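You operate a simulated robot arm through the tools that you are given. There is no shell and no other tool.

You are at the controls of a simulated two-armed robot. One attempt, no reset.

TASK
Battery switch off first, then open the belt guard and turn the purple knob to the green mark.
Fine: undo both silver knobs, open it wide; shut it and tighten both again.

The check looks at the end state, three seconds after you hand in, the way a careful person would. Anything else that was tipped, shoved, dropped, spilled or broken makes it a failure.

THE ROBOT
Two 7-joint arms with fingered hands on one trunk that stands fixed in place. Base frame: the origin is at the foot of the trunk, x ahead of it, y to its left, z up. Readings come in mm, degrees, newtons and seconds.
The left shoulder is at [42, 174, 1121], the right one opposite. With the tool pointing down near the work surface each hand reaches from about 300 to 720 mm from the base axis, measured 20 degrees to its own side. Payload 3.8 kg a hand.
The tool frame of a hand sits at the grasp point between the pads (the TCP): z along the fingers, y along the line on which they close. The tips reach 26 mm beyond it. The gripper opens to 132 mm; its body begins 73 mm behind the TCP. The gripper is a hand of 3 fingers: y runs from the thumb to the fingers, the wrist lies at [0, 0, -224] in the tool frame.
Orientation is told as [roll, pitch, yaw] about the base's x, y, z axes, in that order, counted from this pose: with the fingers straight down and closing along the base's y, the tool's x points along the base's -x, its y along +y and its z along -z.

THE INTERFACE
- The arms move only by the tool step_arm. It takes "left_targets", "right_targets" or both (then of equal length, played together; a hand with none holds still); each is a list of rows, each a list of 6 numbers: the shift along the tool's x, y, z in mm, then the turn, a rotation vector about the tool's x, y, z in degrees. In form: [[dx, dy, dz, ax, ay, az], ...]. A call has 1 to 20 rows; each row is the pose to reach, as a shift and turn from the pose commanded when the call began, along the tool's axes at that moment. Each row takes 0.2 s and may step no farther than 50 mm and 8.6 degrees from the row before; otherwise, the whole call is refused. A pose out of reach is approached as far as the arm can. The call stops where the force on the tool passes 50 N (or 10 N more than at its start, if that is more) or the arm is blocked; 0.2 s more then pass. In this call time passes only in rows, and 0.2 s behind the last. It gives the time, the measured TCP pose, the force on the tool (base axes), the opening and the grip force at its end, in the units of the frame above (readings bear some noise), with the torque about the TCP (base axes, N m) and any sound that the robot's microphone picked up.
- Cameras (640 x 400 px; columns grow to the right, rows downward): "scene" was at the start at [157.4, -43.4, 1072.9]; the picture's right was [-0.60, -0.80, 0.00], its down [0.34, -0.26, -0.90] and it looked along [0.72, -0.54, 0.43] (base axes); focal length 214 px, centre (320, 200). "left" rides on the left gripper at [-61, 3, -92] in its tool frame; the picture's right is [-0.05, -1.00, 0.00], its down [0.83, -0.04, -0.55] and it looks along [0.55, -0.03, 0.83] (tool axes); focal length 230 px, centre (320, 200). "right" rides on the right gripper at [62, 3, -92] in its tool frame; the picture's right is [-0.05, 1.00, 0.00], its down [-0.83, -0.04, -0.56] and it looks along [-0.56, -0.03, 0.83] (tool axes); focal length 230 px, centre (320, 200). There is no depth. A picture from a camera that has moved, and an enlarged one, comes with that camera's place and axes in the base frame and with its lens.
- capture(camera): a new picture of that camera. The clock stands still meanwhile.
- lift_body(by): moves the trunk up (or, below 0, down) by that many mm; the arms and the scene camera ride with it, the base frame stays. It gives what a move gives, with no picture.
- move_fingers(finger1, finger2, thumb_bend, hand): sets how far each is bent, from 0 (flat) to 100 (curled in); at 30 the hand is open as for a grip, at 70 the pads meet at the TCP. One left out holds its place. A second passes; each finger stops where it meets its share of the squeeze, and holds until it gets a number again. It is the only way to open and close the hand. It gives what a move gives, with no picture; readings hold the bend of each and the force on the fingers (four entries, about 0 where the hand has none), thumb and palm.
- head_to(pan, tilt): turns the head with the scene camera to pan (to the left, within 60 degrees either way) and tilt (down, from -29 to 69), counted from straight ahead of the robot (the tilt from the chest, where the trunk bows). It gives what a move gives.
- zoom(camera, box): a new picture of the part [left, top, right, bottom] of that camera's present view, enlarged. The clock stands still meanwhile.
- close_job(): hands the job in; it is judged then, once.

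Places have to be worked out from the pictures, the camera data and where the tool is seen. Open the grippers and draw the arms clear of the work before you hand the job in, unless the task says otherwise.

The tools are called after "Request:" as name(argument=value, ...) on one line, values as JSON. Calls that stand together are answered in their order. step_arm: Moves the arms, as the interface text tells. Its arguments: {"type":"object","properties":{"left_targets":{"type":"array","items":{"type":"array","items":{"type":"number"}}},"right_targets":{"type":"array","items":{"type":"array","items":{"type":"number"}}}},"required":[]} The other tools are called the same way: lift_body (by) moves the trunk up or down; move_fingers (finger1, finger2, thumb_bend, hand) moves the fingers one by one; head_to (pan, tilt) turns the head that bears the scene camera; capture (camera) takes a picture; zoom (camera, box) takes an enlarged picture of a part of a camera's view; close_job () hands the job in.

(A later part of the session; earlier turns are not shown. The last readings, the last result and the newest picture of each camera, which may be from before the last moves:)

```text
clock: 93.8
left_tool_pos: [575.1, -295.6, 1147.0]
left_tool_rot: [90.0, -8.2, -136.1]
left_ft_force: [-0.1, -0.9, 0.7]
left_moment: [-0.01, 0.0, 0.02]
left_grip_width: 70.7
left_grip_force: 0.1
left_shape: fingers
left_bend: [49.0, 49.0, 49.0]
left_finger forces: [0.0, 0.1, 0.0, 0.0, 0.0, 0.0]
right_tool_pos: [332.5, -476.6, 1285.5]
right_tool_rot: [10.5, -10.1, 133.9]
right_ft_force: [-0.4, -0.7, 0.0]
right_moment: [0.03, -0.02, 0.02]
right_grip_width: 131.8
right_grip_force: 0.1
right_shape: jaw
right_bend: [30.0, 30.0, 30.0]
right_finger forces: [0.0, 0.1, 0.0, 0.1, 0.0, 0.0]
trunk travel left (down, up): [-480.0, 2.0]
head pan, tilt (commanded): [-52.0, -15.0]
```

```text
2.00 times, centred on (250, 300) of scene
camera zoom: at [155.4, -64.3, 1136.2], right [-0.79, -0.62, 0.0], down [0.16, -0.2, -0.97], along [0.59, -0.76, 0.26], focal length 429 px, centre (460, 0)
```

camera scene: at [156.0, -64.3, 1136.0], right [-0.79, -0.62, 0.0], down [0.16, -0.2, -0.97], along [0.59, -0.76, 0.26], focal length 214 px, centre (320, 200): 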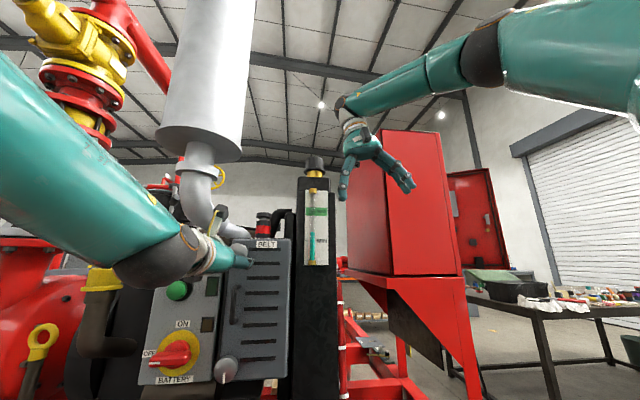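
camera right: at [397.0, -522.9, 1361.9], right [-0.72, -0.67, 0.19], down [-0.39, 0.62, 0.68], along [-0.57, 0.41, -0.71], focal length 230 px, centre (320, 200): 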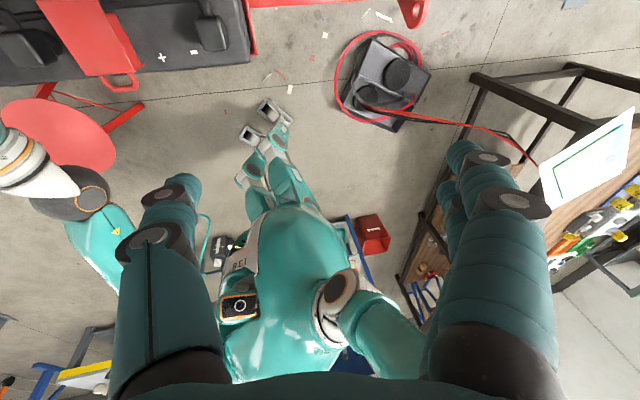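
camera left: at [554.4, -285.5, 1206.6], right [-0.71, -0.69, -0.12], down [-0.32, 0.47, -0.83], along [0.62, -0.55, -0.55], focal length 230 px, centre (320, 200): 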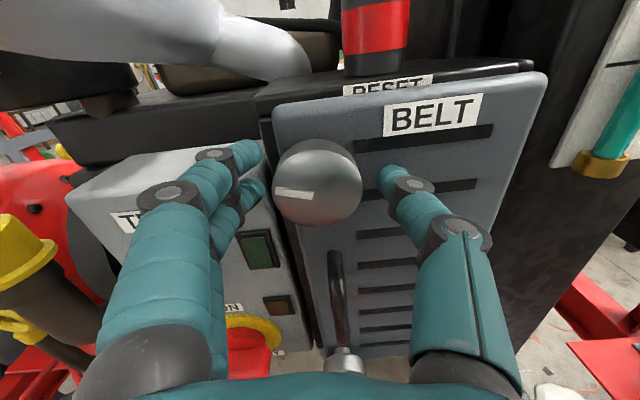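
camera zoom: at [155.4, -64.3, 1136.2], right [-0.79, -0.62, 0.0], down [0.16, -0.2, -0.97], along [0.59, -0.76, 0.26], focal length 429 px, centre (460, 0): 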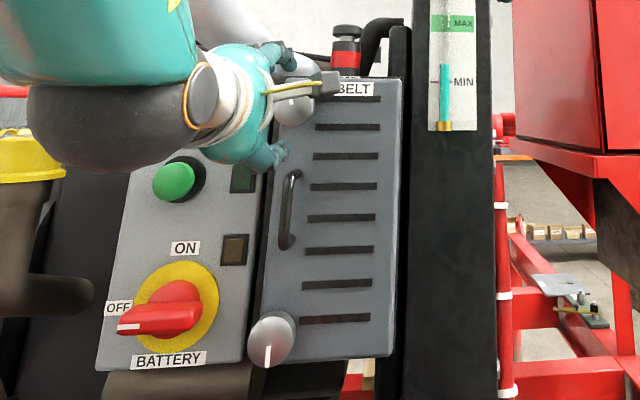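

The top knob turned roughly 160° clockwise to its stop, so it is undone. For the bottom knob I need more downward reach, so I back off further and lower the trunk in small steps, watching for any bowing.

Request:
step_arm(left_targets=[[0, 0, -30, 0, 0, 0], [0, 0, -50, 0, 0, 0]])

Request:
lift_body(by=-40)

```text
clock: 94.4
left_tool_pos: [540.3, -259.3, 1146.5]
left_tool_rot: [90.0, -8.3, -136.1]
left_ft_force: [0.2, 0.7, -0.2]
left_moment: [0.03, 0.02, 0.0]
left_grip_width: 70.9
left_grip_force: 0.0
left_shape: fingers
left_bend: [49.0, 49.0, 49.0]
left_finger forces: [0.0, 0.0, 0.0, 0.0, 0.0, 0.0]
right_tool_pos: [333.3, -477.0, 1285.8]
right_tool_rot: [10.5, -10.2, 133.9]
right_ft_force: [0.5, -0.4, 0.7]
right_moment: [0.02, 0.0, 0.0]
right_grip_width: 131.7
right_grip_force: 0.0
right_shape: jaw
right_bend: [30.0, 30.0, 30.0]
right_finger forces: [0.0, 0.0, 0.0, 0.0, 0.0, 0.1]
trunk travel left (down, up): [-480.0, 2.0]
head pan, tilt (commanded): [-52.0, -15.0]
```

```text
clock: 95.2
left_tool_pos: [539.7, -259.3, 1107.7]
left_tool_rot: [90.1, -8.1, -136.1]
left_ft_force: [0.3, 0.4, 0.2]
left_moment: [0.01, 0.03, 0.05]
left_grip_width: 70.5
left_grip_force: 0.0
left_shape: fingers
left_bend: [49.0, 49.0, 49.0]
left_finger forces: [0.0, 0.1, 0.0, 0.0, 0.1, 0.0]
right_tool_pos: [332.6, -476.9, 1246.5]
right_tool_rot: [10.4, -10.1, 133.8]
right_ft_force: [-0.8, -1.0, 0.1]
right_moment: [-0.02, -0.01, -0.01]
right_grip_width: 131.9
right_grip_force: 0.0
right_shape: jaw
right_bend: [30.0, 30.0, 30.0]
right_finger forces: [0.0, 0.1, 0.0, 0.1, 0.0, 0.0]
trunk travel left (down, up): [-440.0, 42.0]
head pan, tilt (commanded): [-52.0, -15.0]
```

No bowing this time. I lower by another 80 mm.

Request:
lift_body(by=-80)

Request:
head_to(pan=-52, tilt=5)

Request:
capture(camera="left")

Request:
capture(camera="scene")

```text
clock: 96.4
left_tool_pos: [543.3, -261.0, 1021.8]
left_tool_rot: [89.9, -8.6, -136.3]
left_ft_force: [0.7, 0.1, -0.7]
left_moment: [0.01, 0.01, -0.01]
left_grip_width: 70.6
left_grip_force: 0.0
left_shape: fingers
left_bend: [49.0, 49.0, 49.0]
left_finger forces: [0.0, 0.0, 0.0, 0.0, 0.0, 0.0]
right_tool_pos: [332.3, -476.5, 1165.5]
right_tool_rot: [10.4, -10.2, 133.8]
right_ft_force: [0.2, 1.1, -0.7]
right_moment: [-0.02, -0.01, 0.0]
right_grip_width: 131.8
right_grip_force: 0.1
right_shape: jaw
right_bend: [30.0, 30.0, 30.0]
right_finger forces: [0.0, 0.0, 0.0, 0.0, 0.1, 0.0]
trunk travel left (down, up): [-360.0, 122.0]
head pan, tilt (commanded): [-52.0, -15.0]
```

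```text
clock: 97.2
left_tool_pos: [542.8, -259.7, 1020.9]
left_tool_rot: [89.8, -8.6, -136.2]
left_ft_force: [0.2, -0.9, 0.3]
left_moment: [-0.04, -0.01, -0.01]
left_grip_width: 71.0
left_grip_force: 0.0
left_shape: fingers
left_bend: [49.0, 49.0, 49.0]
left_finger forces: [0.0, 0.1, 0.1, 0.0, 0.1, 0.1]
right_tool_pos: [333.5, -477.0, 1164.4]
right_tool_rot: [10.5, -10.2, 133.8]
right_ft_force: [0.4, 0.7, -0.6]
right_moment: [-0.01, 0.01, 0.01]
right_grip_width: 131.9
right_grip_force: 0.0
right_shape: jaw
right_bend: [30.0, 30.0, 30.0]
right_finger forces: [0.0, 0.1, 0.0, 0.0, 0.0, 0.1]
trunk travel left (down, up): [-360.0, 122.0]
head pan, tilt (commanded): [-52.0, 5.0]
```

```text
taken
camera left: at [434.6, -235.1, 1034.0], right [-0.15, -0.14, -0.98], down [0.2, 0.96, -0.17], along [0.97, -0.22, -0.12], focal length 230 px, centre (320, 200)
```

left: 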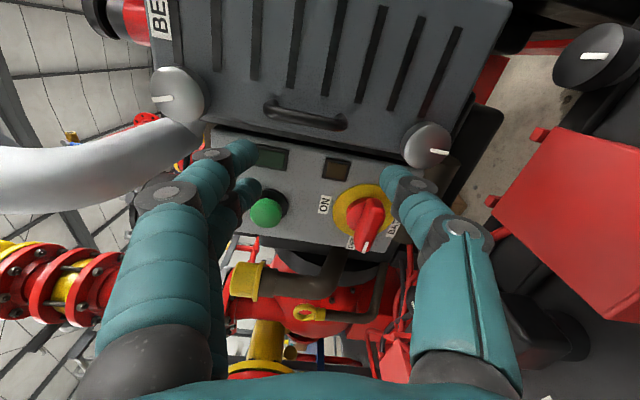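

```text
taken
camera scene: at [147.4, -73.4, 950.7], right [-0.79, -0.62, 0.0], down [-0.05, 0.07, -1.0], along [0.61, -0.78, -0.09], focal length 214 px, centre (320, 200)
```

scene: 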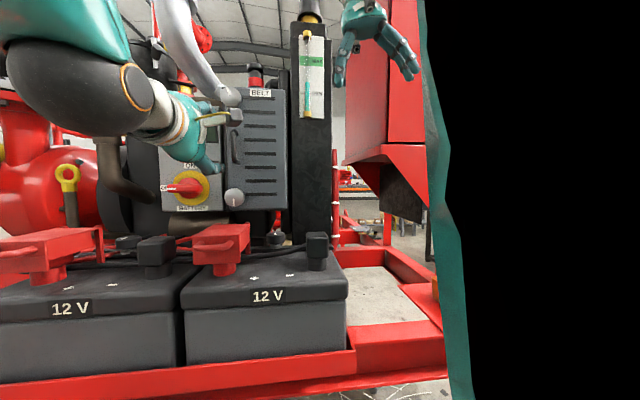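

Now the bottom knob shows near [634, -356, 910]. I roll the hand back 75° here first, before descending.

Request:
step_arm(left_targets=[[0, 0, 0, 0, 0, -8.4], [0, 0, 0, 0, 0, -16.8], [0, 0, 0, 0, 0, -25.2], [0, 0, 0, 0, 0, -33.6], [0, 0, 0, 0, 0, -42], [0, 0, 0, 0, 0, -50.4], [0, 0, 0, 0, 0, -58.8], [0, 0, 0, 0, 0, -67.2], [0, 0, 0, 0, 0, -75]])

Request:
capture(camera="left")

Request:
capture(camera="scene")

```text
clock: 99.2
left_tool_pos: [542.1, -260.8, 1021.0]
left_tool_rot: [88.0, -83.8, -134.3]
left_ft_force: [0.8, -0.2, 0.0]
left_moment: [0.02, 0.04, 0.03]
left_grip_width: 70.9
left_grip_force: 0.0
left_shape: fingers
left_bend: [49.0, 49.0, 49.0]
left_finger forces: [0.1, 0.0, 0.0, 0.1, 0.0, 0.0]
right_tool_pos: [333.3, -477.4, 1165.7]
right_tool_rot: [10.5, -10.2, 133.8]
right_ft_force: [0.5, 0.0, -0.8]
right_moment: [-0.01, 0.05, 0.02]
right_grip_width: 131.9
right_grip_force: 0.2
right_shape: jaw
right_bend: [30.0, 30.0, 30.0]
right_finger forces: [0.0, 0.0, 0.0, 0.0, 0.1, 0.0]
trunk travel left (down, up): [-360.0, 122.0]
head pan, tilt (commanded): [-52.0, 5.0]
```

```text
taken
camera left: at [476.0, -195.7, 1083.1], right [-0.72, -0.69, -0.06], down [-0.35, 0.44, -0.83], along [0.6, -0.58, -0.56], focal length 230 px, centre (320, 200)
```

left: 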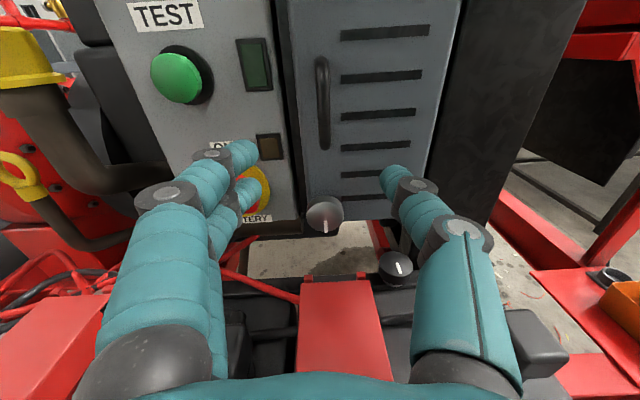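

```text
taken
camera scene: at [147.6, -73.3, 950.6], right [-0.79, -0.62, 0.0], down [-0.05, 0.07, -1.0], along [0.61, -0.78, -0.09], focal length 214 px, centre (320, 200)
```

scene: 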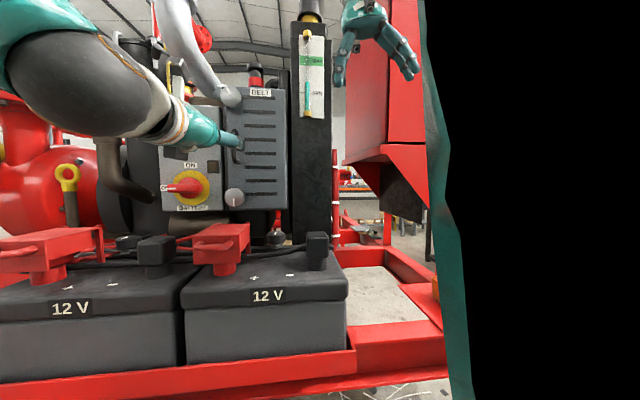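

Hand is at roll +6° with the elbow still high. The red cover sits right below the approach, so I tilt the hand 12° downward and descend to a pre-approach about 70 mm before the bottom knob.

Request:
step_arm(left_targets=[[15, -2, 10, 0.2, 2, 0], [31, -4, 20, 0.4, 4, -0.1], [46, -5, 31, 0.7, 6, -0.1], [62, -7, 42, 0.9, 8, -0.2], [77, -9, 52, 1.1, 10, -0.2], [92, -10.6, 62, 1.3, 11.9, -0.3]])

Request:
capture(camera="left")

Request:
capture(camera="scene")

```text
clock: 100.6
left_tool_pos: [585.3, -304.4, 927.6]
left_tool_rot: [25.9, -76.3, -72.8]
left_ft_force: [-0.3, 0.6, 0.2]
left_moment: [0.01, 0.01, -0.03]
left_grip_width: 70.6
left_grip_force: 0.0
left_shape: fingers
left_bend: [49.0, 49.0, 49.0]
left_finger forces: [0.0, 0.1, 0.1, 0.0, 0.1, 0.0]
right_tool_pos: [332.9, -476.8, 1166.5]
right_tool_rot: [10.6, -10.1, 133.8]
right_ft_force: [-0.6, -0.2, -0.3]
right_moment: [0.01, 0.0, -0.03]
right_grip_width: 132.1
right_grip_force: 0.1
right_shape: jaw
right_bend: [30.0, 30.0, 30.0]
right_finger forces: [0.0, 0.1, 0.0, 0.0, 0.0, 0.0]
trunk travel left (down, up): [-360.0, 122.0]
head pan, tilt (commanded): [-52.0, 5.0]
```

```text
taken
camera left: at [529.4, -251.0, 1007.1], right [-0.73, -0.68, -0.05], down [-0.46, 0.55, -0.69], along [0.5, -0.48, -0.72], focal length 230 px, centre (320, 200)
```

left: 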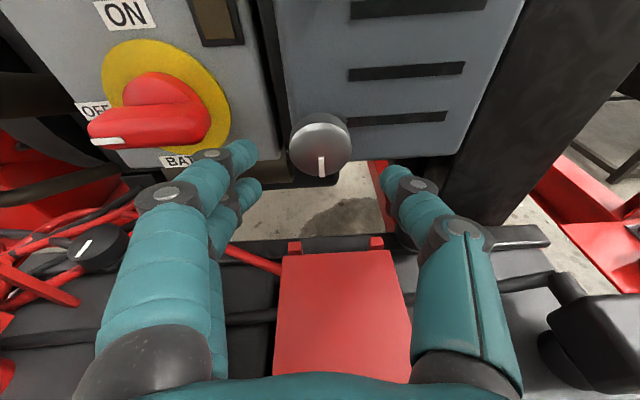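

```text
taken
camera scene: at [147.6, -73.5, 950.6], right [-0.79, -0.62, 0.0], down [-0.05, 0.07, -1.0], along [0.61, -0.78, -0.09], focal length 214 px, centre (320, 200)
```

scene: 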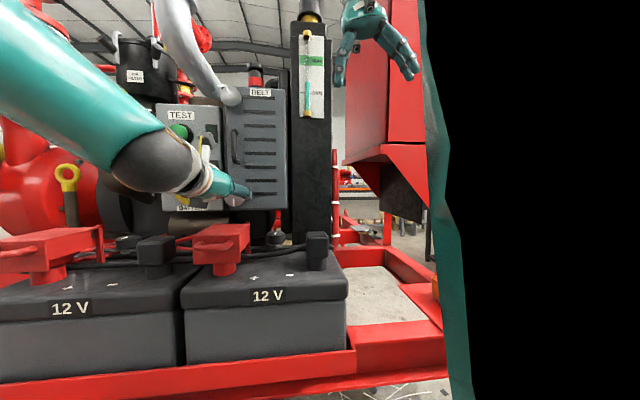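

The knob is straight ahead. I zoom for a precise centre and to judge clearance above the red cover.

Request:
zoom(camera="left", box=[240, 80, 440, 240])

Request:
zoom(camera="scene", box=[140, 140, 320, 290])

```text
2.50 times, centred on (340, 160) of left
camera zoom: at [529.4, -251.0, 1007.1], right [-0.73, -0.68, -0.05], down [-0.46, 0.55, -0.69], along [0.5, -0.48, -0.72], focal length 575 px, centre (270, 300)
```

zoom: 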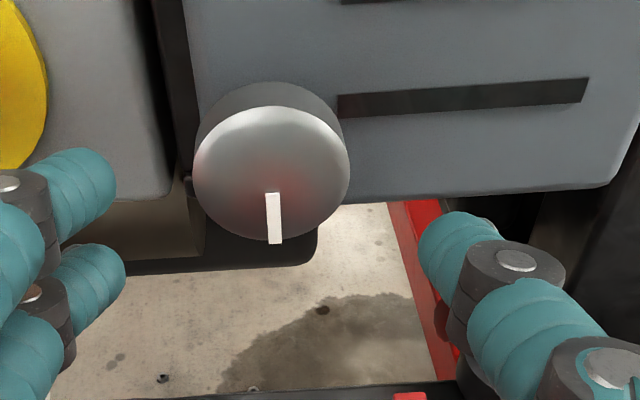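

```text
2.67 times, centred on (230, 215) of scene
camera zoom: at [147.6, -73.5, 950.6], right [-0.79, -0.62, 0.0], down [-0.05, 0.07, -1.0], along [0.61, -0.78, -0.09], focal length 572 px, centre (560, 160)
```

zoom: 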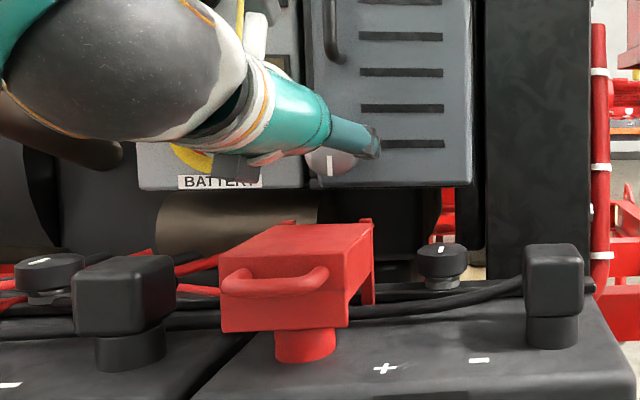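

Knob centre at a≈197, z≈910; the tool axis points right at it. I go in 58 mm along the tool axis.

Request:
step_arm(left_targets=[[0, -1, 20, 0, 0, 0], [0, -2, 40, 0, 0, 0], [0, -2, 50, 0, 0, 0], [0, -2, 58, 0, 0, 0]])

Request:
capture(camera="left")

Request:
zoom(camera="scene", box=[140, 140, 320, 290])

```text
clock: 101.6
left_tool_pos: [623.4, -346.9, 915.9]
left_tool_rot: [26.0, -76.4, -72.9]
left_ft_force: [-0.5, 0.1, 0.3]
left_moment: [0.01, 0.0, 0.0]
left_grip_width: 70.6
left_grip_force: 0.0
left_shape: fingers
left_bend: [49.0, 49.0, 49.0]
left_finger forces: [0.1, 0.0, 0.0, 0.1, 0.1, 0.0]
right_tool_pos: [333.0, -475.8, 1165.0]
right_tool_rot: [10.5, -10.2, 133.8]
right_ft_force: [0.6, 0.8, -0.6]
right_moment: [0.02, -0.02, -0.02]
right_grip_width: 131.6
right_grip_force: 0.0
right_shape: jaw
right_bend: [30.0, 30.0, 30.0]
right_finger forces: [0.0, 0.0, 0.1, 0.0, 0.0, 0.0]
trunk travel left (down, up): [-360.0, 122.0]
head pan, tilt (commanded): [-52.0, 5.0]
```

```text
taken
camera left: at [566.6, -293.3, 995.1], right [-0.73, -0.68, -0.05], down [-0.46, 0.55, -0.69], along [0.5, -0.48, -0.72], focal length 230 px, centre (320, 200)
```

left: 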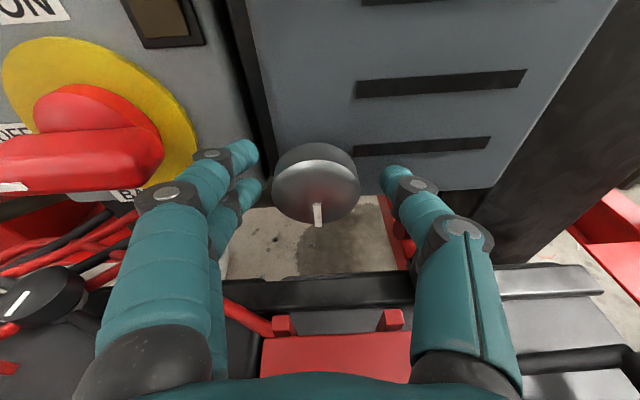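

```text
2.67 times, centred on (230, 215) of scene
camera zoom: at [147.5, -73.5, 950.6], right [-0.79, -0.62, 0.0], down [-0.05, 0.07, -1.0], along [0.61, -0.78, -0.09], focal length 572 px, centre (560, 160)
```

zoom: 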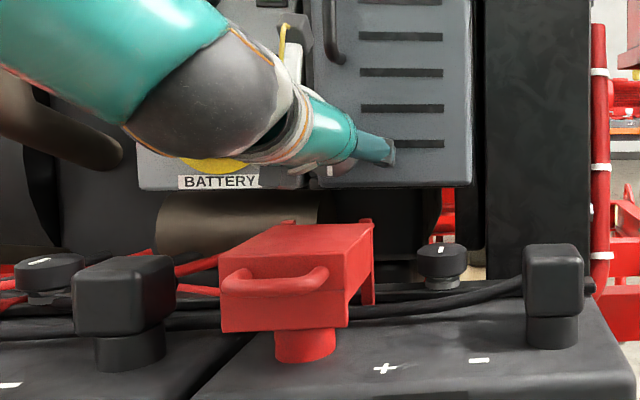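

Good clearance over the cover. I close on the bottom knob and turn it clockwise like the top one.

Request:
move_fingers(hand="left", finger1=85, finger2=85, thumb_bend=85)

Request:
step_arm(left_targets=[[0, 0, 0, 0, 0, 8], [0, 0, 0, 0, 0, 16], [0, 0, 0, 0, 0, 24], [0, 0, 0, 0, 0, 32]])

Request:
capture(camera="left")

```text
clock: 102.6
left_tool_pos: [622.4, -346.5, 915.3]
left_tool_rot: [26.0, -76.4, -72.9]
left_ft_force: [2.8, -5.5, -0.5]
left_moment: [-0.09, -0.05, 0.36]
left_grip_width: 37.2
left_grip_force: 22.7
left_shape: fingers
left_bend: [60.0, 59.0, 63.0]
left_finger forces: [12.3, 9.1, 0.1, 0.1, 24.5, 0.1]
right_tool_pos: [333.3, -477.6, 1164.8]
right_tool_rot: [10.5, -10.3, 133.7]
right_ft_force: [-0.5, 0.5, 0.4]
right_moment: [0.03, 0.02, 0.01]
right_grip_width: 132.1
right_grip_force: 0.0
right_shape: jaw
right_bend: [30.0, 30.0, 30.0]
right_finger forces: [0.0, 0.0, 0.1, 0.1, 0.0, 0.0]
trunk travel left (down, up): [-360.0, 122.0]
head pan, tilt (commanded): [-52.0, 5.0]
```

```text
clock: 103.6
left_tool_pos: [628.5, -341.4, 905.5]
left_tool_rot: [68.9, -50.7, -119.3]
left_ft_force: [13.9, 28.4, -33.7]
left_moment: [-0.66, 1.04, 1.91]
left_grip_width: 40.3
left_grip_force: 37.8
left_shape: fingers
left_bend: [59.0, 64.0, 63.0]
left_finger forces: [53.7, 4.1, 0.1, 0.1, 18.1, 0.1]
right_tool_pos: [337.8, -474.9, 1164.8]
right_tool_rot: [10.7, -10.3, 133.8]
right_ft_force: [0.3, -0.1, -0.2]
right_moment: [-0.02, -0.06, -0.02]
right_grip_width: 132.1
right_grip_force: 0.0
right_shape: jaw
right_bend: [30.0, 30.0, 30.0]
right_finger forces: [0.1, 0.0, 0.1, 0.0, 0.0, 0.0]
trunk travel left (down, up): [-360.0, 122.0]
head pan, tilt (commanded): [-52.0, 5.0]
```

```text
taken
camera left: at [547.9, -308.9, 975.4], right [-0.68, -0.48, -0.55], down [-0.15, 0.83, -0.54], along [0.72, -0.29, -0.64], focal length 230 px, centre (320, 200)
```

left: 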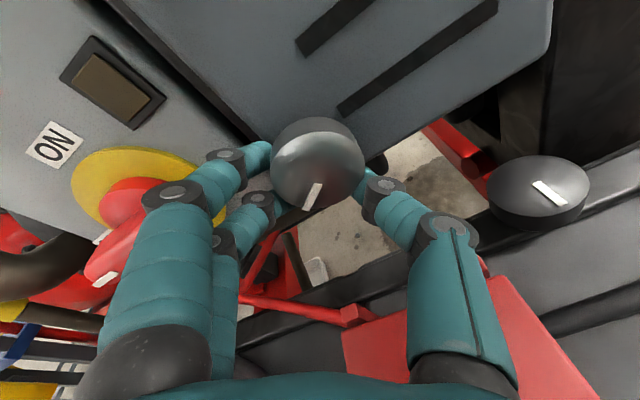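

Torque is over 1 N·m and the hand was pushed sideways. I zoom to see how far this knob actually turned.

Request:
zoom(camera="left", box=[220, 100, 420, 260])

```text
2.50 times, centred on (320, 180) of left
camera zoom: at [547.9, -308.9, 975.4], right [-0.68, -0.48, -0.55], down [-0.15, 0.83, -0.54], along [0.72, -0.29, -0.64], focal length 575 px, centre (320, 250)
```

zoom: 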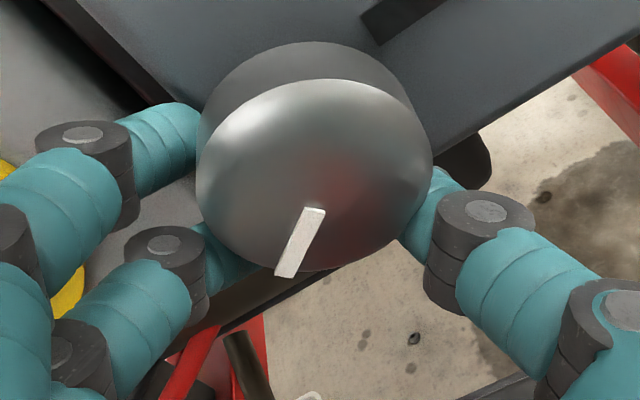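

The mark is about 53° clockwise already, so the bottom knob is also turning; the side force comes from being off-centre. I release, re-centre and re-grip.

Request:
move_fingers(hand="left", finger1=49, finger2=49, thumb_bend=49)

Request:
capture(camera="left")

```text
clock: 104.6
left_tool_pos: [621.8, -346.3, 918.5]
left_tool_rot: [71.1, -50.3, -121.4]
left_ft_force: [-13.4, 21.7, -3.1]
left_moment: [-0.62, -0.25, 0.79]
left_grip_width: 70.8
left_grip_force: 13.5
left_shape: fingers
left_bend: [55.0, 49.0, 49.0]
left_finger forces: [27.3, 0.1, 0.0, 0.0, 0.1, 0.0]
right_tool_pos: [332.2, -474.3, 1166.3]
right_tool_rot: [10.6, -10.1, 133.7]
right_ft_force: [0.3, 0.1, 0.3]
right_moment: [0.01, 0.02, 0.01]
right_grip_width: 132.1
right_grip_force: 0.1
right_shape: jaw
right_bend: [30.0, 30.0, 30.0]
right_finger forces: [0.0, 0.1, 0.0, 0.1, 0.0, 0.0]
trunk travel left (down, up): [-360.0, 122.0]
head pan, tilt (commanded): [-52.0, 5.0]
```

```text
taken
camera left: at [540.2, -312.7, 986.4], right [-0.67, -0.48, -0.56], down [-0.13, 0.83, -0.55], along [0.73, -0.3, -0.62], focal length 230 px, centre (320, 200)
```

left: 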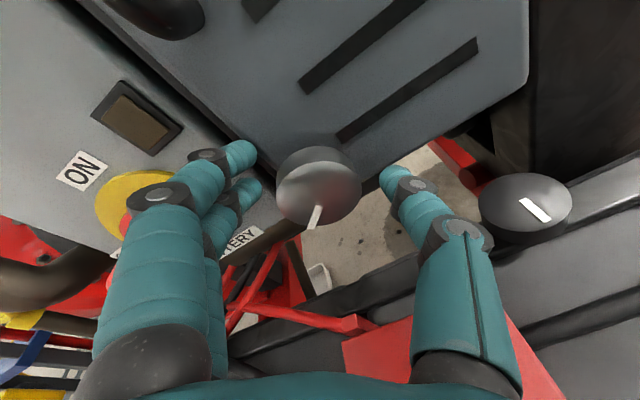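

Finger 1's tip is pressing on the guard face because of the hand's tilt. I back off 8 mm and check again.

Request:
step_arm(left_targets=[[0, 0, -5, 0, 0, 0], [0, 0, -9, 0, 0, 0]])

Request:
capture(camera="left")

```text
clock: 105.2
left_tool_pos: [616.8, -340.5, 919.5]
left_tool_rot: [70.9, -50.3, -121.4]
left_ft_force: [0.6, -0.1, 0.1]
left_moment: [0.01, 0.02, 0.0]
left_grip_width: 71.5
left_grip_force: 0.1
left_shape: fingers
left_bend: [49.0, 49.0, 49.0]
left_finger forces: [0.0, 0.0, 0.0, 0.0, 0.0, 0.0]
right_tool_pos: [332.6, -476.0, 1164.4]
right_tool_rot: [10.4, -10.2, 133.8]
right_ft_force: [-0.8, 0.1, 0.2]
right_moment: [0.01, -0.01, 0.01]
right_grip_width: 131.9
right_grip_force: 0.0
right_shape: jaw
right_bend: [30.0, 30.0, 30.0]
right_finger forces: [0.0, 0.1, 0.0, 0.0, 0.1, 0.0]
trunk travel left (down, up): [-360.0, 122.0]
head pan, tilt (commanded): [-52.0, 5.0]
```

```text
taken
camera left: at [534.7, -308.2, 987.5], right [-0.67, -0.48, -0.56], down [-0.13, 0.83, -0.55], along [0.73, -0.3, -0.62], focal length 230 px, centre (320, 200)
```

left: 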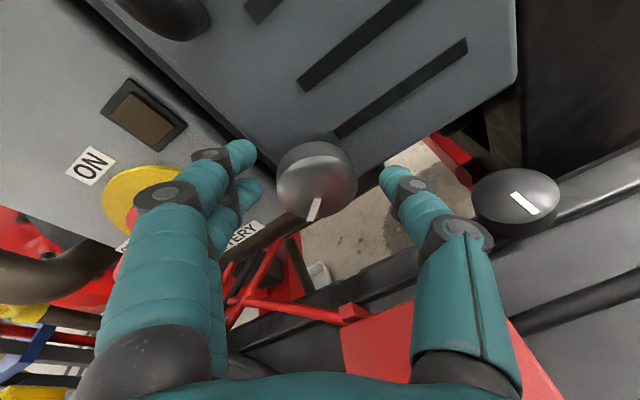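

I straighten the tilt to about 5° and lower slightly so that the tool axis matches the knob's axis better, then re-grip.

Request:
step_arm(left_targets=[[2.2, -1.5, 2, -2.1, -2.7, 0], [4.3, -3.1, 4, -4.3, -5.5, 0.1], [4.3, -3.1, 8, -4.3, -5.5, 0.1]])

Request:
move_fingers(hand="left", finger1=85, finger2=85, thumb_bend=85)

Request:
zoom(camera="left", box=[220, 100, 420, 260])

```text
clock: 106.0
left_tool_pos: [621.1, -344.6, 911.1]
left_tool_rot: [81.6, -51.4, -129.8]
left_ft_force: [0.3, -0.5, 0.4]
left_moment: [0.02, 0.01, 0.01]
left_grip_width: 71.2
left_grip_force: 0.0
left_shape: fingers
left_bend: [49.0, 49.0, 49.0]
left_finger forces: [0.0, 0.0, 0.0, 0.0, 0.0, 0.1]
right_tool_pos: [333.0, -477.0, 1166.3]
right_tool_rot: [10.5, -10.2, 133.8]
right_ft_force: [0.3, -0.2, -0.2]
right_moment: [0.01, 0.01, 0.0]
right_grip_width: 132.0
right_grip_force: 0.0
right_shape: jaw
right_bend: [30.0, 30.0, 30.0]
right_finger forces: [0.0, 0.1, 0.1, 0.1, 0.0, 0.1]
trunk travel left (down, up): [-360.0, 122.0]
head pan, tilt (commanded): [-52.0, 5.0]
```

```text
clock: 107.0
left_tool_pos: [622.4, -346.2, 909.8]
left_tool_rot: [81.5, -51.5, -129.5]
left_ft_force: [3.6, -5.1, -1.0]
left_moment: [-0.08, -0.07, 0.12]
left_grip_width: 37.8
left_grip_force: 21.2
left_shape: fingers
left_bend: [58.0, 58.0, 64.0]
left_finger forces: [9.5, 8.7, 0.0, 0.0, 23.5, 0.0]
right_tool_pos: [334.0, -477.1, 1163.9]
right_tool_rot: [10.4, -10.2, 133.8]
right_ft_force: [-0.1, 0.4, -0.1]
right_moment: [-0.01, 0.03, -0.02]
right_grip_width: 132.1
right_grip_force: 0.1
right_shape: jaw
right_bend: [30.0, 30.0, 30.0]
right_finger forces: [0.1, 0.0, 0.0, 0.0, 0.0, 0.1]
trunk travel left (down, up): [-360.0, 122.0]
head pan, tilt (commanded): [-52.0, 5.0]
```

```text
2.50 times, centred on (320, 180) of left
camera zoom: at [534.8, -307.3, 968.7], right [-0.63, -0.53, -0.57], down [-0.08, 0.78, -0.63], along [0.77, -0.35, -0.53], focal length 575 px, centre (320, 250)
```

zoom: 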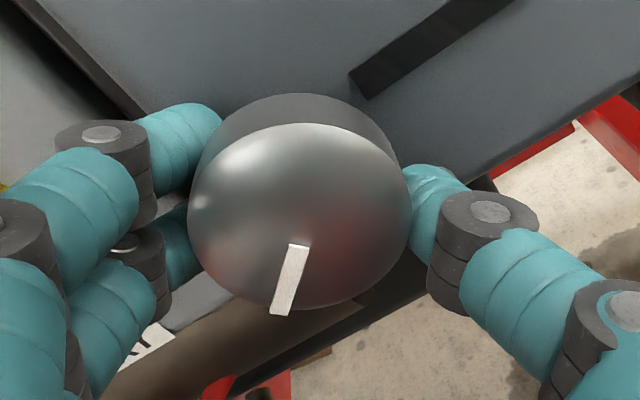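

Good, centred grip with low side forces; the mark stands at about 50°. I turn clockwise another 40°.

Request:
step_arm(left_targets=[[0, 0, 0, 0, 0, 8], [0, 0, 0, 0, 0, 16], [0, 0, 0, 0, 0, 24], [0, 0, 0, 0, 0, 32], [0, 0, 0, 0, 0, 40]])

Request:
zoom(camera="left", box=[220, 100, 420, 260])

```text
clock: 108.2
left_tool_pos: [619.1, -338.0, 913.7]
left_tool_rot: [83.9, -12.4, -136.4]
left_ft_force: [-2.0, -11.3, -13.1]
left_moment: [0.07, 0.12, 0.07]
left_grip_width: 38.0
left_grip_force: 25.9
left_shape: fingers
left_bend: [59.0, 63.0, 62.0]
left_finger forces: [9.4, 14.4, 0.1, 0.1, 28.0, 0.0]
left hand out of reach, approached as far as the arm can: row 5
right_tool_pos: [334.3, -479.6, 1163.8]
right_tool_rot: [10.5, -10.3, 133.9]
right_ft_force: [0.5, -0.1, -0.7]
right_moment: [0.02, 0.01, -0.03]
right_grip_width: 131.8
right_grip_force: 0.1
right_shape: jaw
right_bend: [30.0, 30.0, 30.0]
right_finger forces: [0.0, 0.0, 0.0, 0.0, 0.1, 0.0]
trunk travel left (down, up): [-360.0, 122.0]
head pan, tilt (commanded): [-52.0, 5.0]
```

```text
2.50 times, centred on (320, 180) of left
camera zoom: at [513.7, -311.2, 939.3], right [-0.26, -0.11, -0.96], down [0.21, 0.96, -0.16], along [0.94, -0.24, -0.23], focal length 575 px, centre (320, 250)
```

zoom: 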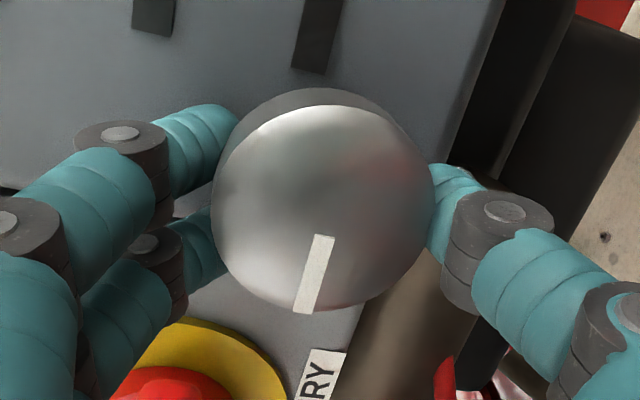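

The mark now points left (about 90°). I open, back off, roll back 72° and re-centre for the last stroke.

Request:
move_fingers(hand="left", finger1=49, finger2=49, thumb_bend=49)

Request:
step_arm(left_targets=[[0, 0, -12, 0, 0, 0], [0, 0, -25, 0, 0, 0], [0, 0, -25, 0, 0, -8], [0, 0, -25, 0, 0, -16], [0, 0, -25, 0, 0, -24], [0, 0, -25, 0, 0, -32], [0, 0, -25, 0, 0, -40], [0, 0, -25, 0, 0, -48], [0, 0, -25, 0, 0, -56], [0, 0, -25, 0, 0, -64], [0, 0, -25, 0, 0, -72]])

Request:
capture(camera="left")

```text
clock: 109.2
left_tool_pos: [622.1, -334.0, 918.9]
left_tool_rot: [84.6, -12.5, -136.3]
left_ft_force: [0.4, -0.5, 0.2]
left_moment: [0.0, -0.01, 0.01]
left_grip_width: 70.6
left_grip_force: 0.1
left_shape: fingers
left_bend: [49.0, 49.0, 49.0]
left_finger forces: [0.0, 0.1, 0.0, 0.0, 0.0, 0.0]
right_tool_pos: [332.6, -475.4, 1165.6]
right_tool_rot: [10.4, -10.2, 133.9]
right_ft_force: [-0.3, 0.1, -0.1]
right_moment: [-0.01, -0.02, 0.0]
right_grip_width: 131.7
right_grip_force: 0.0
right_shape: jaw
right_bend: [30.0, 30.0, 30.0]
right_finger forces: [0.0, 0.0, 0.1, 0.1, 0.1, 0.0]
trunk travel left (down, up): [-360.0, 122.0]
head pan, tilt (commanded): [-52.0, 5.0]
```

```text
clock: 111.6
left_tool_pos: [605.8, -315.8, 921.5]
left_tool_rot: [49.0, -82.0, -95.5]
left_ft_force: [0.6, -0.7, 0.3]
left_moment: [-0.02, 0.02, 0.01]
left_grip_width: 70.1
left_grip_force: 0.0
left_shape: fingers
left_bend: [49.0, 49.0, 49.0]
left_finger forces: [0.1, 0.1, 0.0, 0.0, 0.0, 0.0]
right_tool_pos: [332.4, -476.2, 1166.7]
right_tool_rot: [10.5, -10.2, 133.7]
right_ft_force: [0.7, -0.9, 0.1]
right_moment: [-0.03, 0.02, -0.01]
right_grip_width: 131.9
right_grip_force: 0.0
right_shape: jaw
right_bend: [30.0, 30.0, 30.0]
right_finger forces: [0.1, 0.1, 0.0, 0.0, 0.0, 0.1]
trunk travel left (down, up): [-360.0, 122.0]
head pan, tilt (commanded): [-52.0, 5.0]
```

```text
taken
camera left: at [542.5, -255.4, 990.3], right [-0.73, -0.69, -0.05], down [-0.4, 0.49, -0.78], along [0.56, -0.54, -0.63], focal length 230 px, centre (320, 200)
```

left: 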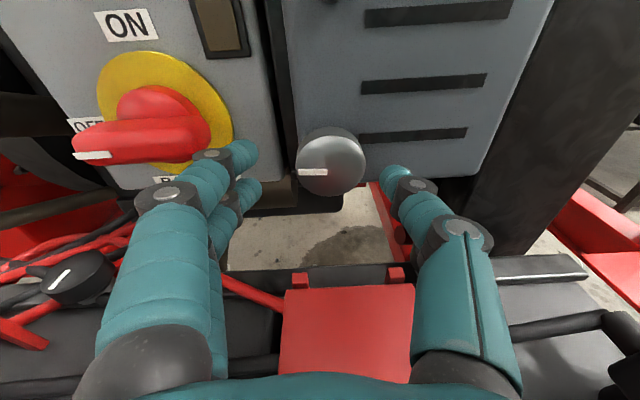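

The mark points to 9 o'clock. I re-centre (8 mm right, 9 mm down), go in, close and turn clockwise again.

Request:
step_arm(left_targets=[[5.5, -8, 8, 0, 0, 0], [5.5, -8, 22, 0, 0, 0], [5.5, -8, 33, 0, 0, 0]])

Request:
move_fingers(hand="left", finger1=85, finger2=85, thumb_bend=85)

Request:
step_arm(left_targets=[[0, 0, 0, 0, 0, 8], [0, 0, 0, 0, 0, 16], [0, 0, 0, 0, 0, 24], [0, 0, 0, 0, 0, 32], [0, 0, 0, 0, 0, 40], [0, 0, 0, 0, 0, 48]])

Request:
zoom(camera="left", box=[220, 100, 420, 260])

```text
clock: 112.4
left_tool_pos: [622.2, -343.4, 910.5]
left_tool_rot: [49.6, -82.0, -96.1]
left_ft_force: [-0.9, -0.2, 0.4]
left_moment: [-0.02, -0.02, 0.0]
left_grip_width: 70.6
left_grip_force: 0.0
left_shape: fingers
left_bend: [49.0, 49.0, 49.0]
left_finger forces: [0.0, 0.0, 0.1, 0.0, 0.0, 0.0]
right_tool_pos: [332.8, -477.8, 1166.4]
right_tool_rot: [10.5, -10.2, 133.9]
right_ft_force: [-1.1, 0.3, -0.7]
right_moment: [0.0, -0.02, -0.02]
right_grip_width: 131.7
right_grip_force: 0.2
right_shape: jaw
right_bend: [30.0, 30.0, 30.0]
right_finger forces: [0.0, 0.0, 0.1, 0.1, 0.1, 0.1]
trunk travel left (down, up): [-360.0, 122.0]
head pan, tilt (commanded): [-52.0, 5.0]
```

```text
clock: 113.4
left_tool_pos: [621.9, -344.4, 911.3]
left_tool_rot: [49.4, -81.9, -96.0]
left_ft_force: [1.8, -5.7, -0.1]
left_moment: [0.03, 0.0, 0.16]
left_grip_width: 39.7
left_grip_force: 20.8
left_shape: fingers
left_bend: [58.0, 61.0, 63.0]
left_finger forces: [8.6, 9.9, 0.0, 0.0, 23.9, 0.0]
right_tool_pos: [334.4, -476.2, 1165.2]
right_tool_rot: [10.5, -10.1, 133.7]
right_ft_force: [0.0, -0.1, -0.3]
right_moment: [-0.02, 0.01, 0.01]
right_grip_width: 131.7
right_grip_force: 0.1
right_shape: jaw
right_bend: [30.0, 30.0, 30.0]
right_finger forces: [0.1, 0.1, 0.0, 0.0, 0.1, 0.0]
trunk travel left (down, up): [-360.0, 122.0]
head pan, tilt (commanded): [-52.0, 5.0]
```

```text
clock: 114.8
left_tool_pos: [624.9, -344.6, 909.7]
left_tool_rot: [83.5, -35.6, -132.4]
left_ft_force: [5.8, 3.6, -7.1]
left_moment: [-0.09, 0.01, 0.28]
left_grip_width: 38.0
left_grip_force: 21.0
left_shape: fingers
left_bend: [59.0, 62.0, 63.0]
left_finger forces: [12.2, 9.1, 0.1, 0.1, 22.3, 0.0]
right_tool_pos: [335.4, -478.0, 1165.1]
right_tool_rot: [10.6, -10.1, 133.9]
right_ft_force: [-0.3, -0.2, 0.0]
right_moment: [-0.02, -0.03, 0.0]
right_grip_width: 132.0
right_grip_force: 0.0
right_shape: jaw
right_bend: [30.0, 30.0, 30.0]
right_finger forces: [0.0, 0.0, 0.0, 0.0, 0.0, 0.0]
trunk travel left (down, up): [-360.0, 122.0]
head pan, tilt (commanded): [-52.0, 5.0]
```

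```text
2.50 times, centred on (320, 180) of left
camera zoom: at [527.2, -312.5, 957.2], right [-0.5, -0.38, -0.78], down [0.05, 0.88, -0.47], along [0.86, -0.27, -0.42], focal length 575 px, centre (320, 250)
```

zoom: 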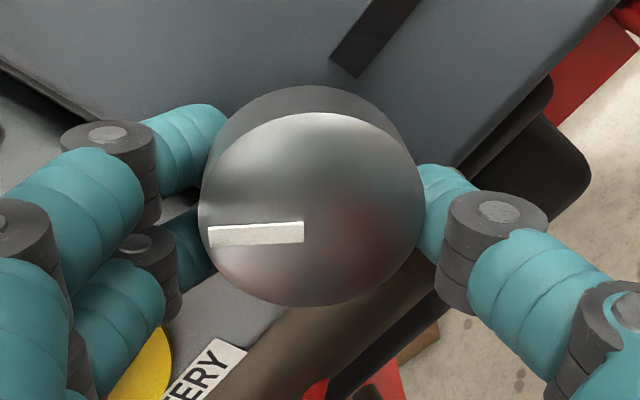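

Smooth with low torque; the mark follows. I continue another 34° until the stop.

Request:
step_arm(left_targets=[[0, 0, 0, 0, 0, 8], [0, 0, 0, 0, 0, 16], [0, 0, 0, 0, 0, 24], [0, 0, 0, 0, 0, 32]])

Request:
zoom(camera="left", box=[220, 100, 420, 260])

```text
clock: 115.8
left_tool_pos: [653.2, -324.7, 939.6]
left_tool_rot: [85.1, -5.9, -139.2]
left_ft_force: [0.4, 0.4, -0.2]
left_moment: [0.07, 0.03, -0.03]
left_grip_width: 0.6
left_grip_force: 0.1
left_shape: fingers
left_bend: [69.0, 70.0, 75.0]
left_finger forces: [0.0, 0.0, 0.0, 0.1, 0.1, 0.1]
left hand out of reach, approached as far as the arm can: row 3, 4
right_tool_pos: [336.0, -475.1, 1166.1]
right_tool_rot: [10.6, -10.2, 133.8]
right_ft_force: [0.6, 0.1, -0.2]
right_moment: [-0.03, 0.04, 0.02]
right_grip_width: 132.2
right_grip_force: 0.0
right_shape: jaw
right_bend: [30.0, 30.0, 30.0]
right_finger forces: [0.0, 0.0, 0.0, 0.0, 0.0, 0.0]
trunk travel left (down, up): [-360.0, 122.0]
head pan, tilt (commanded): [-52.0, 5.0]
```

```text
2.50 times, centred on (320, 180) of left
camera zoom: at [546.9, -295.4, 957.1], right [-0.17, -0.04, -0.98], down [0.26, 0.96, -0.08], along [0.95, -0.27, -0.16], focal length 575 px, centre (320, 250)
```

zoom: 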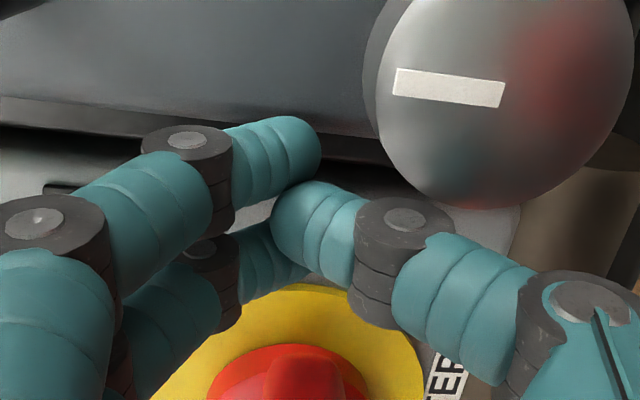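

The hand slid off as the wrist reached its limit, but the knob's mark now points straight up (180°). I back away and look at both knobs.

Request:
step_arm(left_targets=[[0, 0, -30, 0, 0, 0], [0, 0, -70, 0, 0, 0], [-10, 0, -110, 0, 0, 0]])

Request:
capture(camera="left")

Request:
zoom(camera="scene", box=[140, 60, 320, 240])

```text
clock: 116.6
left_tool_pos: [568.7, -250.1, 944.5]
left_tool_rot: [84.3, -6.0, -139.3]
left_ft_force: [0.4, -0.8, -0.8]
left_moment: [0.01, 0.02, 0.01]
left_grip_width: 0.7
left_grip_force: 0.0
left_shape: fingers
left_bend: [69.0, 70.0, 75.0]
left_finger forces: [0.0, 0.0, 0.0, 0.0, 0.1, 0.0]
right_tool_pos: [331.8, -476.4, 1165.6]
right_tool_rot: [10.4, -10.1, 133.7]
right_ft_force: [0.2, 0.3, 0.3]
right_moment: [-0.01, 0.0, -0.01]
right_grip_width: 131.8
right_grip_force: 0.2
right_shape: jaw
right_bend: [30.0, 30.0, 30.0]
right_finger forces: [0.1, 0.0, 0.1, 0.0, 0.0, 0.1]
trunk travel left (down, up): [-360.0, 122.0]
head pan, tilt (commanded): [-52.0, 5.0]
```

```text
taken
camera left: at [462.6, -220.0, 963.1], right [-0.18, -0.03, -0.98], down [0.26, 0.96, -0.07], along [0.95, -0.27, -0.17], focal length 230 px, centre (320, 200)
```

left: 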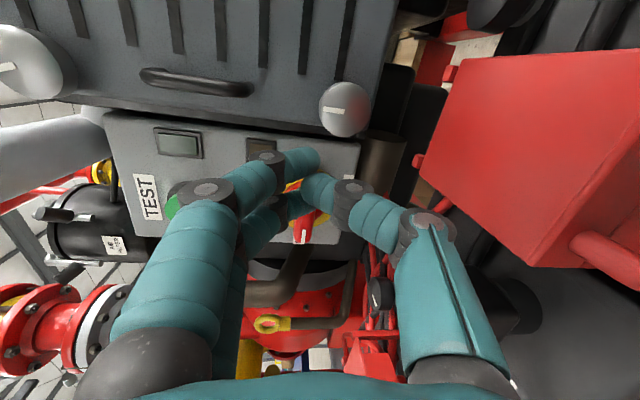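

```text
2.22 times, centred on (230, 150) of scene
camera zoom: at [147.2, -73.4, 950.7], right [-0.79, -0.62, 0.0], down [-0.05, 0.07, -1.0], along [0.61, -0.78, -0.09], focal length 477 px, centre (520, 311)
```

zoom: 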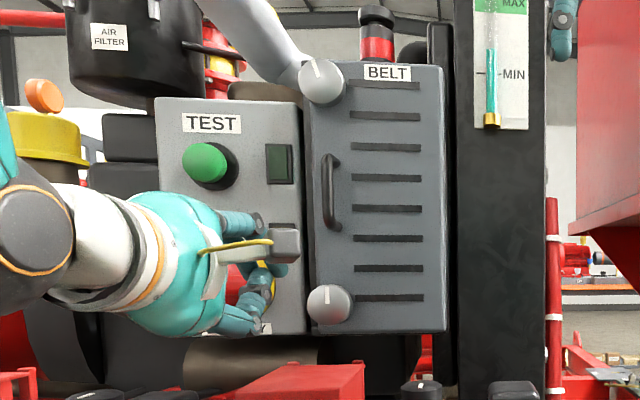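

Both marks now point (nearly) up, so both knobs should be undone. Next I take the handle: first I roll the hand level again and open the fingers part way.

Request:
step_arm(left_targets=[[0, 0, -10, 0, 0, -8], [0, 0, -20, 0, 0, -16], [0, 0, -20, 0, 0, -24], [0, 0, -20, 0, 0, -32], [0, 0, -20, 0, 0, -40], [0, 0, -20, 0, 0, -48], [0, 0, -20, 0, 0, -56], [0, 0, -20, 0, 0, -64], [0, 0, -20, 0, 0, -72], [0, 0, -20, 0, 0, -80]])

Request:
move_fingers(hand="left", finger1=55, finger2=55, thumb_bend=55)

Request:
capture(camera="left")

```text
clock: 118.8
left_tool_pos: [557.4, -235.0, 945.8]
left_tool_rot: [33.0, -83.0, -83.0]
left_ft_force: [-0.9, 0.4, -0.4]
left_moment: [-0.02, -0.02, 0.0]
left_grip_width: 0.8
left_grip_force: 0.0
left_shape: fingers
left_bend: [69.0, 70.0, 75.0]
left_finger forces: [0.0, 0.0, 0.0, 0.0, 0.1, 0.1]
right_tool_pos: [332.4, -476.7, 1165.1]
right_tool_rot: [10.4, -10.2, 133.8]
right_ft_force: [-0.3, 0.3, -0.3]
right_moment: [0.0, 0.02, -0.03]
right_grip_width: 131.8
right_grip_force: 0.1
right_shape: jaw
right_bend: [30.0, 30.0, 30.0]
right_finger forces: [0.1, 0.1, 0.0, 0.0, 0.0, 0.1]
trunk travel left (down, up): [-360.0, 122.0]
head pan, tilt (commanded): [-52.0, 5.0]
```

```text
clock: 119.8
left_tool_pos: [556.7, -234.9, 947.0]
left_tool_rot: [34.0, -83.0, -84.1]
left_ft_force: [-0.4, -0.5, 0.0]
left_moment: [-0.02, 0.0, 0.05]
left_grip_width: 50.4
left_grip_force: 0.1
left_shape: fingers
left_bend: [55.0, 55.0, 55.0]
left_finger forces: [0.0, 0.0, 0.1, 0.0, 0.0, 0.1]
right_tool_pos: [333.1, -477.0, 1165.5]
right_tool_rot: [10.6, -10.1, 133.8]
right_ft_force: [-0.5, 0.0, -0.5]
right_moment: [0.0, 0.04, 0.01]
right_grip_width: 131.8
right_grip_force: 0.0
right_shape: jaw
right_bend: [30.0, 30.0, 30.0]
right_finger forces: [0.0, 0.0, 0.0, 0.0, 0.0, 0.1]
trunk travel left (down, up): [-360.0, 122.0]
head pan, tilt (commanded): [-52.0, 5.0]
```

```text
taken
camera left: at [500.4, -170.0, 1016.4], right [-0.77, -0.64, -0.02], down [-0.4, 0.5, -0.77], along [0.5, -0.58, -0.64], focal length 230 px, centre (320, 200)
```

left: 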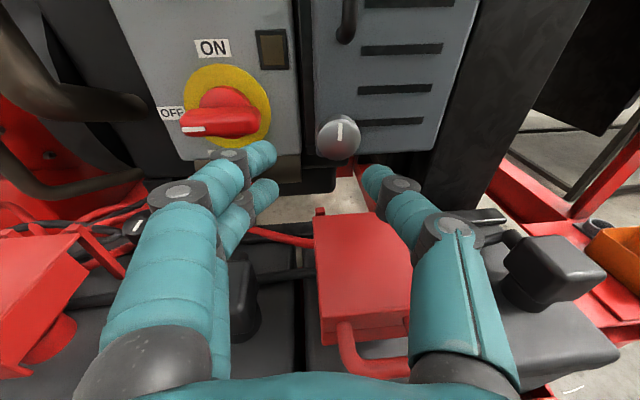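

I move up in front of the handle (a≈197, z≈1037) and square the hand to the panel, stopping about 50 mm before it.

Request:
step_arm(left_targets=[[-40, -6, 0, -1.8, -1.9, 0], [-80, -12, 5, -3.6, -3.7, 0], [-99.8, -16.5, 25, -5.4, -5.6, 0], [-99.8, -16.5, 50, -5.4, -5.6, 0], [-99.8, -16.5, 72, -5.4, -5.6, 0]])

Request:
capture(camera="left")

Request:
zoom(camera="scene", box=[140, 60, 320, 240])

```text
clock: 121.0
left_tool_pos: [592.6, -313.0, 1037.2]
left_tool_rot: [92.3, -85.8, -137.2]
left_ft_force: [0.4, -0.6, 0.4]
left_moment: [-0.01, -0.02, 0.03]
left_grip_width: 50.4
left_grip_force: 0.0
left_shape: fingers
left_bend: [55.0, 55.0, 55.0]
left_finger forces: [0.0, 0.0, 0.0, 0.0, 0.0, 0.0]
right_tool_pos: [332.7, -475.3, 1165.9]
right_tool_rot: [10.5, -10.2, 133.8]
right_ft_force: [0.5, -0.6, 0.0]
right_moment: [-0.03, 0.02, -0.01]
right_grip_width: 131.8
right_grip_force: 0.0
right_shape: jaw
right_bend: [30.0, 30.0, 30.0]
right_finger forces: [0.0, 0.0, 0.0, 0.1, 0.0, 0.0]
trunk travel left (down, up): [-360.0, 122.0]
head pan, tilt (commanded): [-52.0, 5.0]
```

```text
taken
camera left: at [524.8, -248.4, 1098.0], right [-0.71, -0.71, -0.02], down [-0.38, 0.4, -0.83], along [0.6, -0.58, -0.55], focal length 230 px, centre (320, 200)
```

left: 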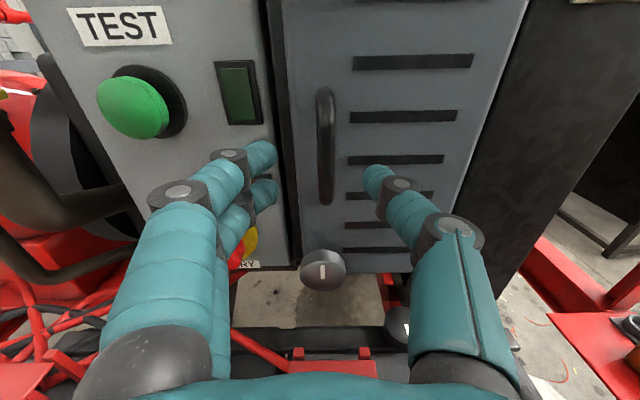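

```text
2.22 times, centred on (230, 150) of scene
camera zoom: at [147.5, -73.7, 950.5], right [-0.79, -0.62, 0.0], down [-0.05, 0.07, -1.0], along [0.61, -0.78, -0.09], focal length 477 px, centre (520, 311)
```

zoom: 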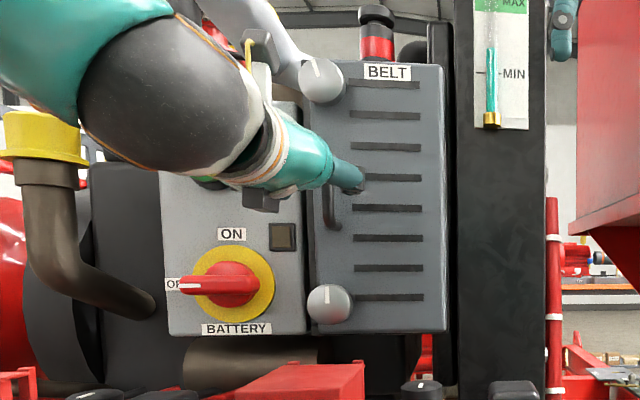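

The handle bar is at a≈194.5, z 1000–1078. I shift 3 mm right, go in 46 mm, and close on the bar.

Request:
step_arm(left_targets=[[0, -3, 15, 0, 0, 0], [0, -3, 30, 0, 0, 0], [0, -3, 44, 0, 0, 0]])

Request:
move_fingers(hand="left", finger1=85, finger2=85, thumb_bend=85)

Request:
capture(camera="left")

```text
clock: 121.8
left_tool_pos: [621.1, -346.0, 1037.7]
left_tool_rot: [92.3, -85.8, -137.1]
left_ft_force: [0.3, -0.3, -0.1]
left_moment: [0.01, -0.03, 0.0]
left_grip_width: 50.6
left_grip_force: 0.0
left_shape: fingers
left_bend: [55.0, 55.0, 55.0]
left_finger forces: [0.0, 0.0, 0.0, 0.0, 0.1, 0.0]
right_tool_pos: [333.3, -477.0, 1164.9]
right_tool_rot: [10.5, -10.2, 133.8]
right_ft_force: [-0.2, 0.3, 0.2]
right_moment: [-0.04, 0.02, -0.02]
right_grip_width: 131.9
right_grip_force: 0.1
right_shape: jaw
right_bend: [30.0, 30.0, 30.0]
right_finger forces: [0.1, 0.1, 0.1, 0.0, 0.1, 0.0]
trunk travel left (down, up): [-360.0, 122.0]
head pan, tilt (commanded): [-52.0, 5.0]
```

```text
clock: 122.8
left_tool_pos: [619.3, -348.0, 1036.6]
left_tool_rot: [91.5, -85.7, -136.4]
left_ft_force: [-2.1, -7.7, 0.8]
left_moment: [0.01, -0.01, 0.01]
left_grip_width: 0.0
left_grip_force: 12.8
left_shape: fingers
left_bend: [79.0, 79.0, 76.0]
left_finger forces: [0.0, 0.0, 0.0, 0.1, 25.3, 0.0]
right_tool_pos: [333.1, -477.5, 1165.0]
right_tool_rot: [10.5, -10.2, 133.9]
right_ft_force: [-0.1, -0.1, 0.1]
right_moment: [-0.03, 0.02, -0.01]
right_grip_width: 131.7
right_grip_force: 0.1
right_shape: jaw
right_bend: [30.0, 30.0, 30.0]
right_finger forces: [0.0, 0.0, 0.0, 0.0, 0.1, 0.0]
trunk travel left (down, up): [-360.0, 122.0]
head pan, tilt (commanded): [-52.0, 5.0]
```

```text
taken
camera left: at [552.8, -282.8, 1097.4], right [-0.71, -0.71, -0.02], down [-0.38, 0.4, -0.83], along [0.6, -0.58, -0.55], focal length 230 px, centre (320, 200)
```

left: 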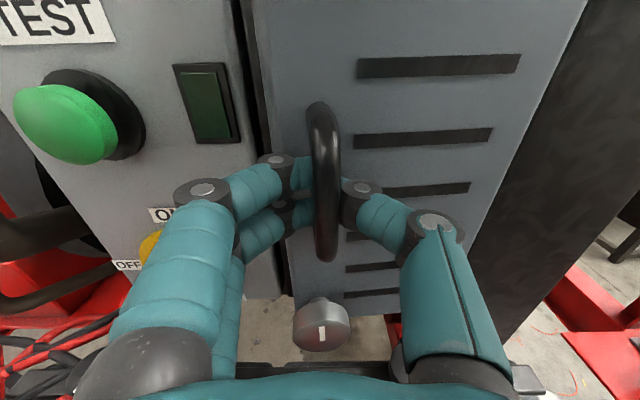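

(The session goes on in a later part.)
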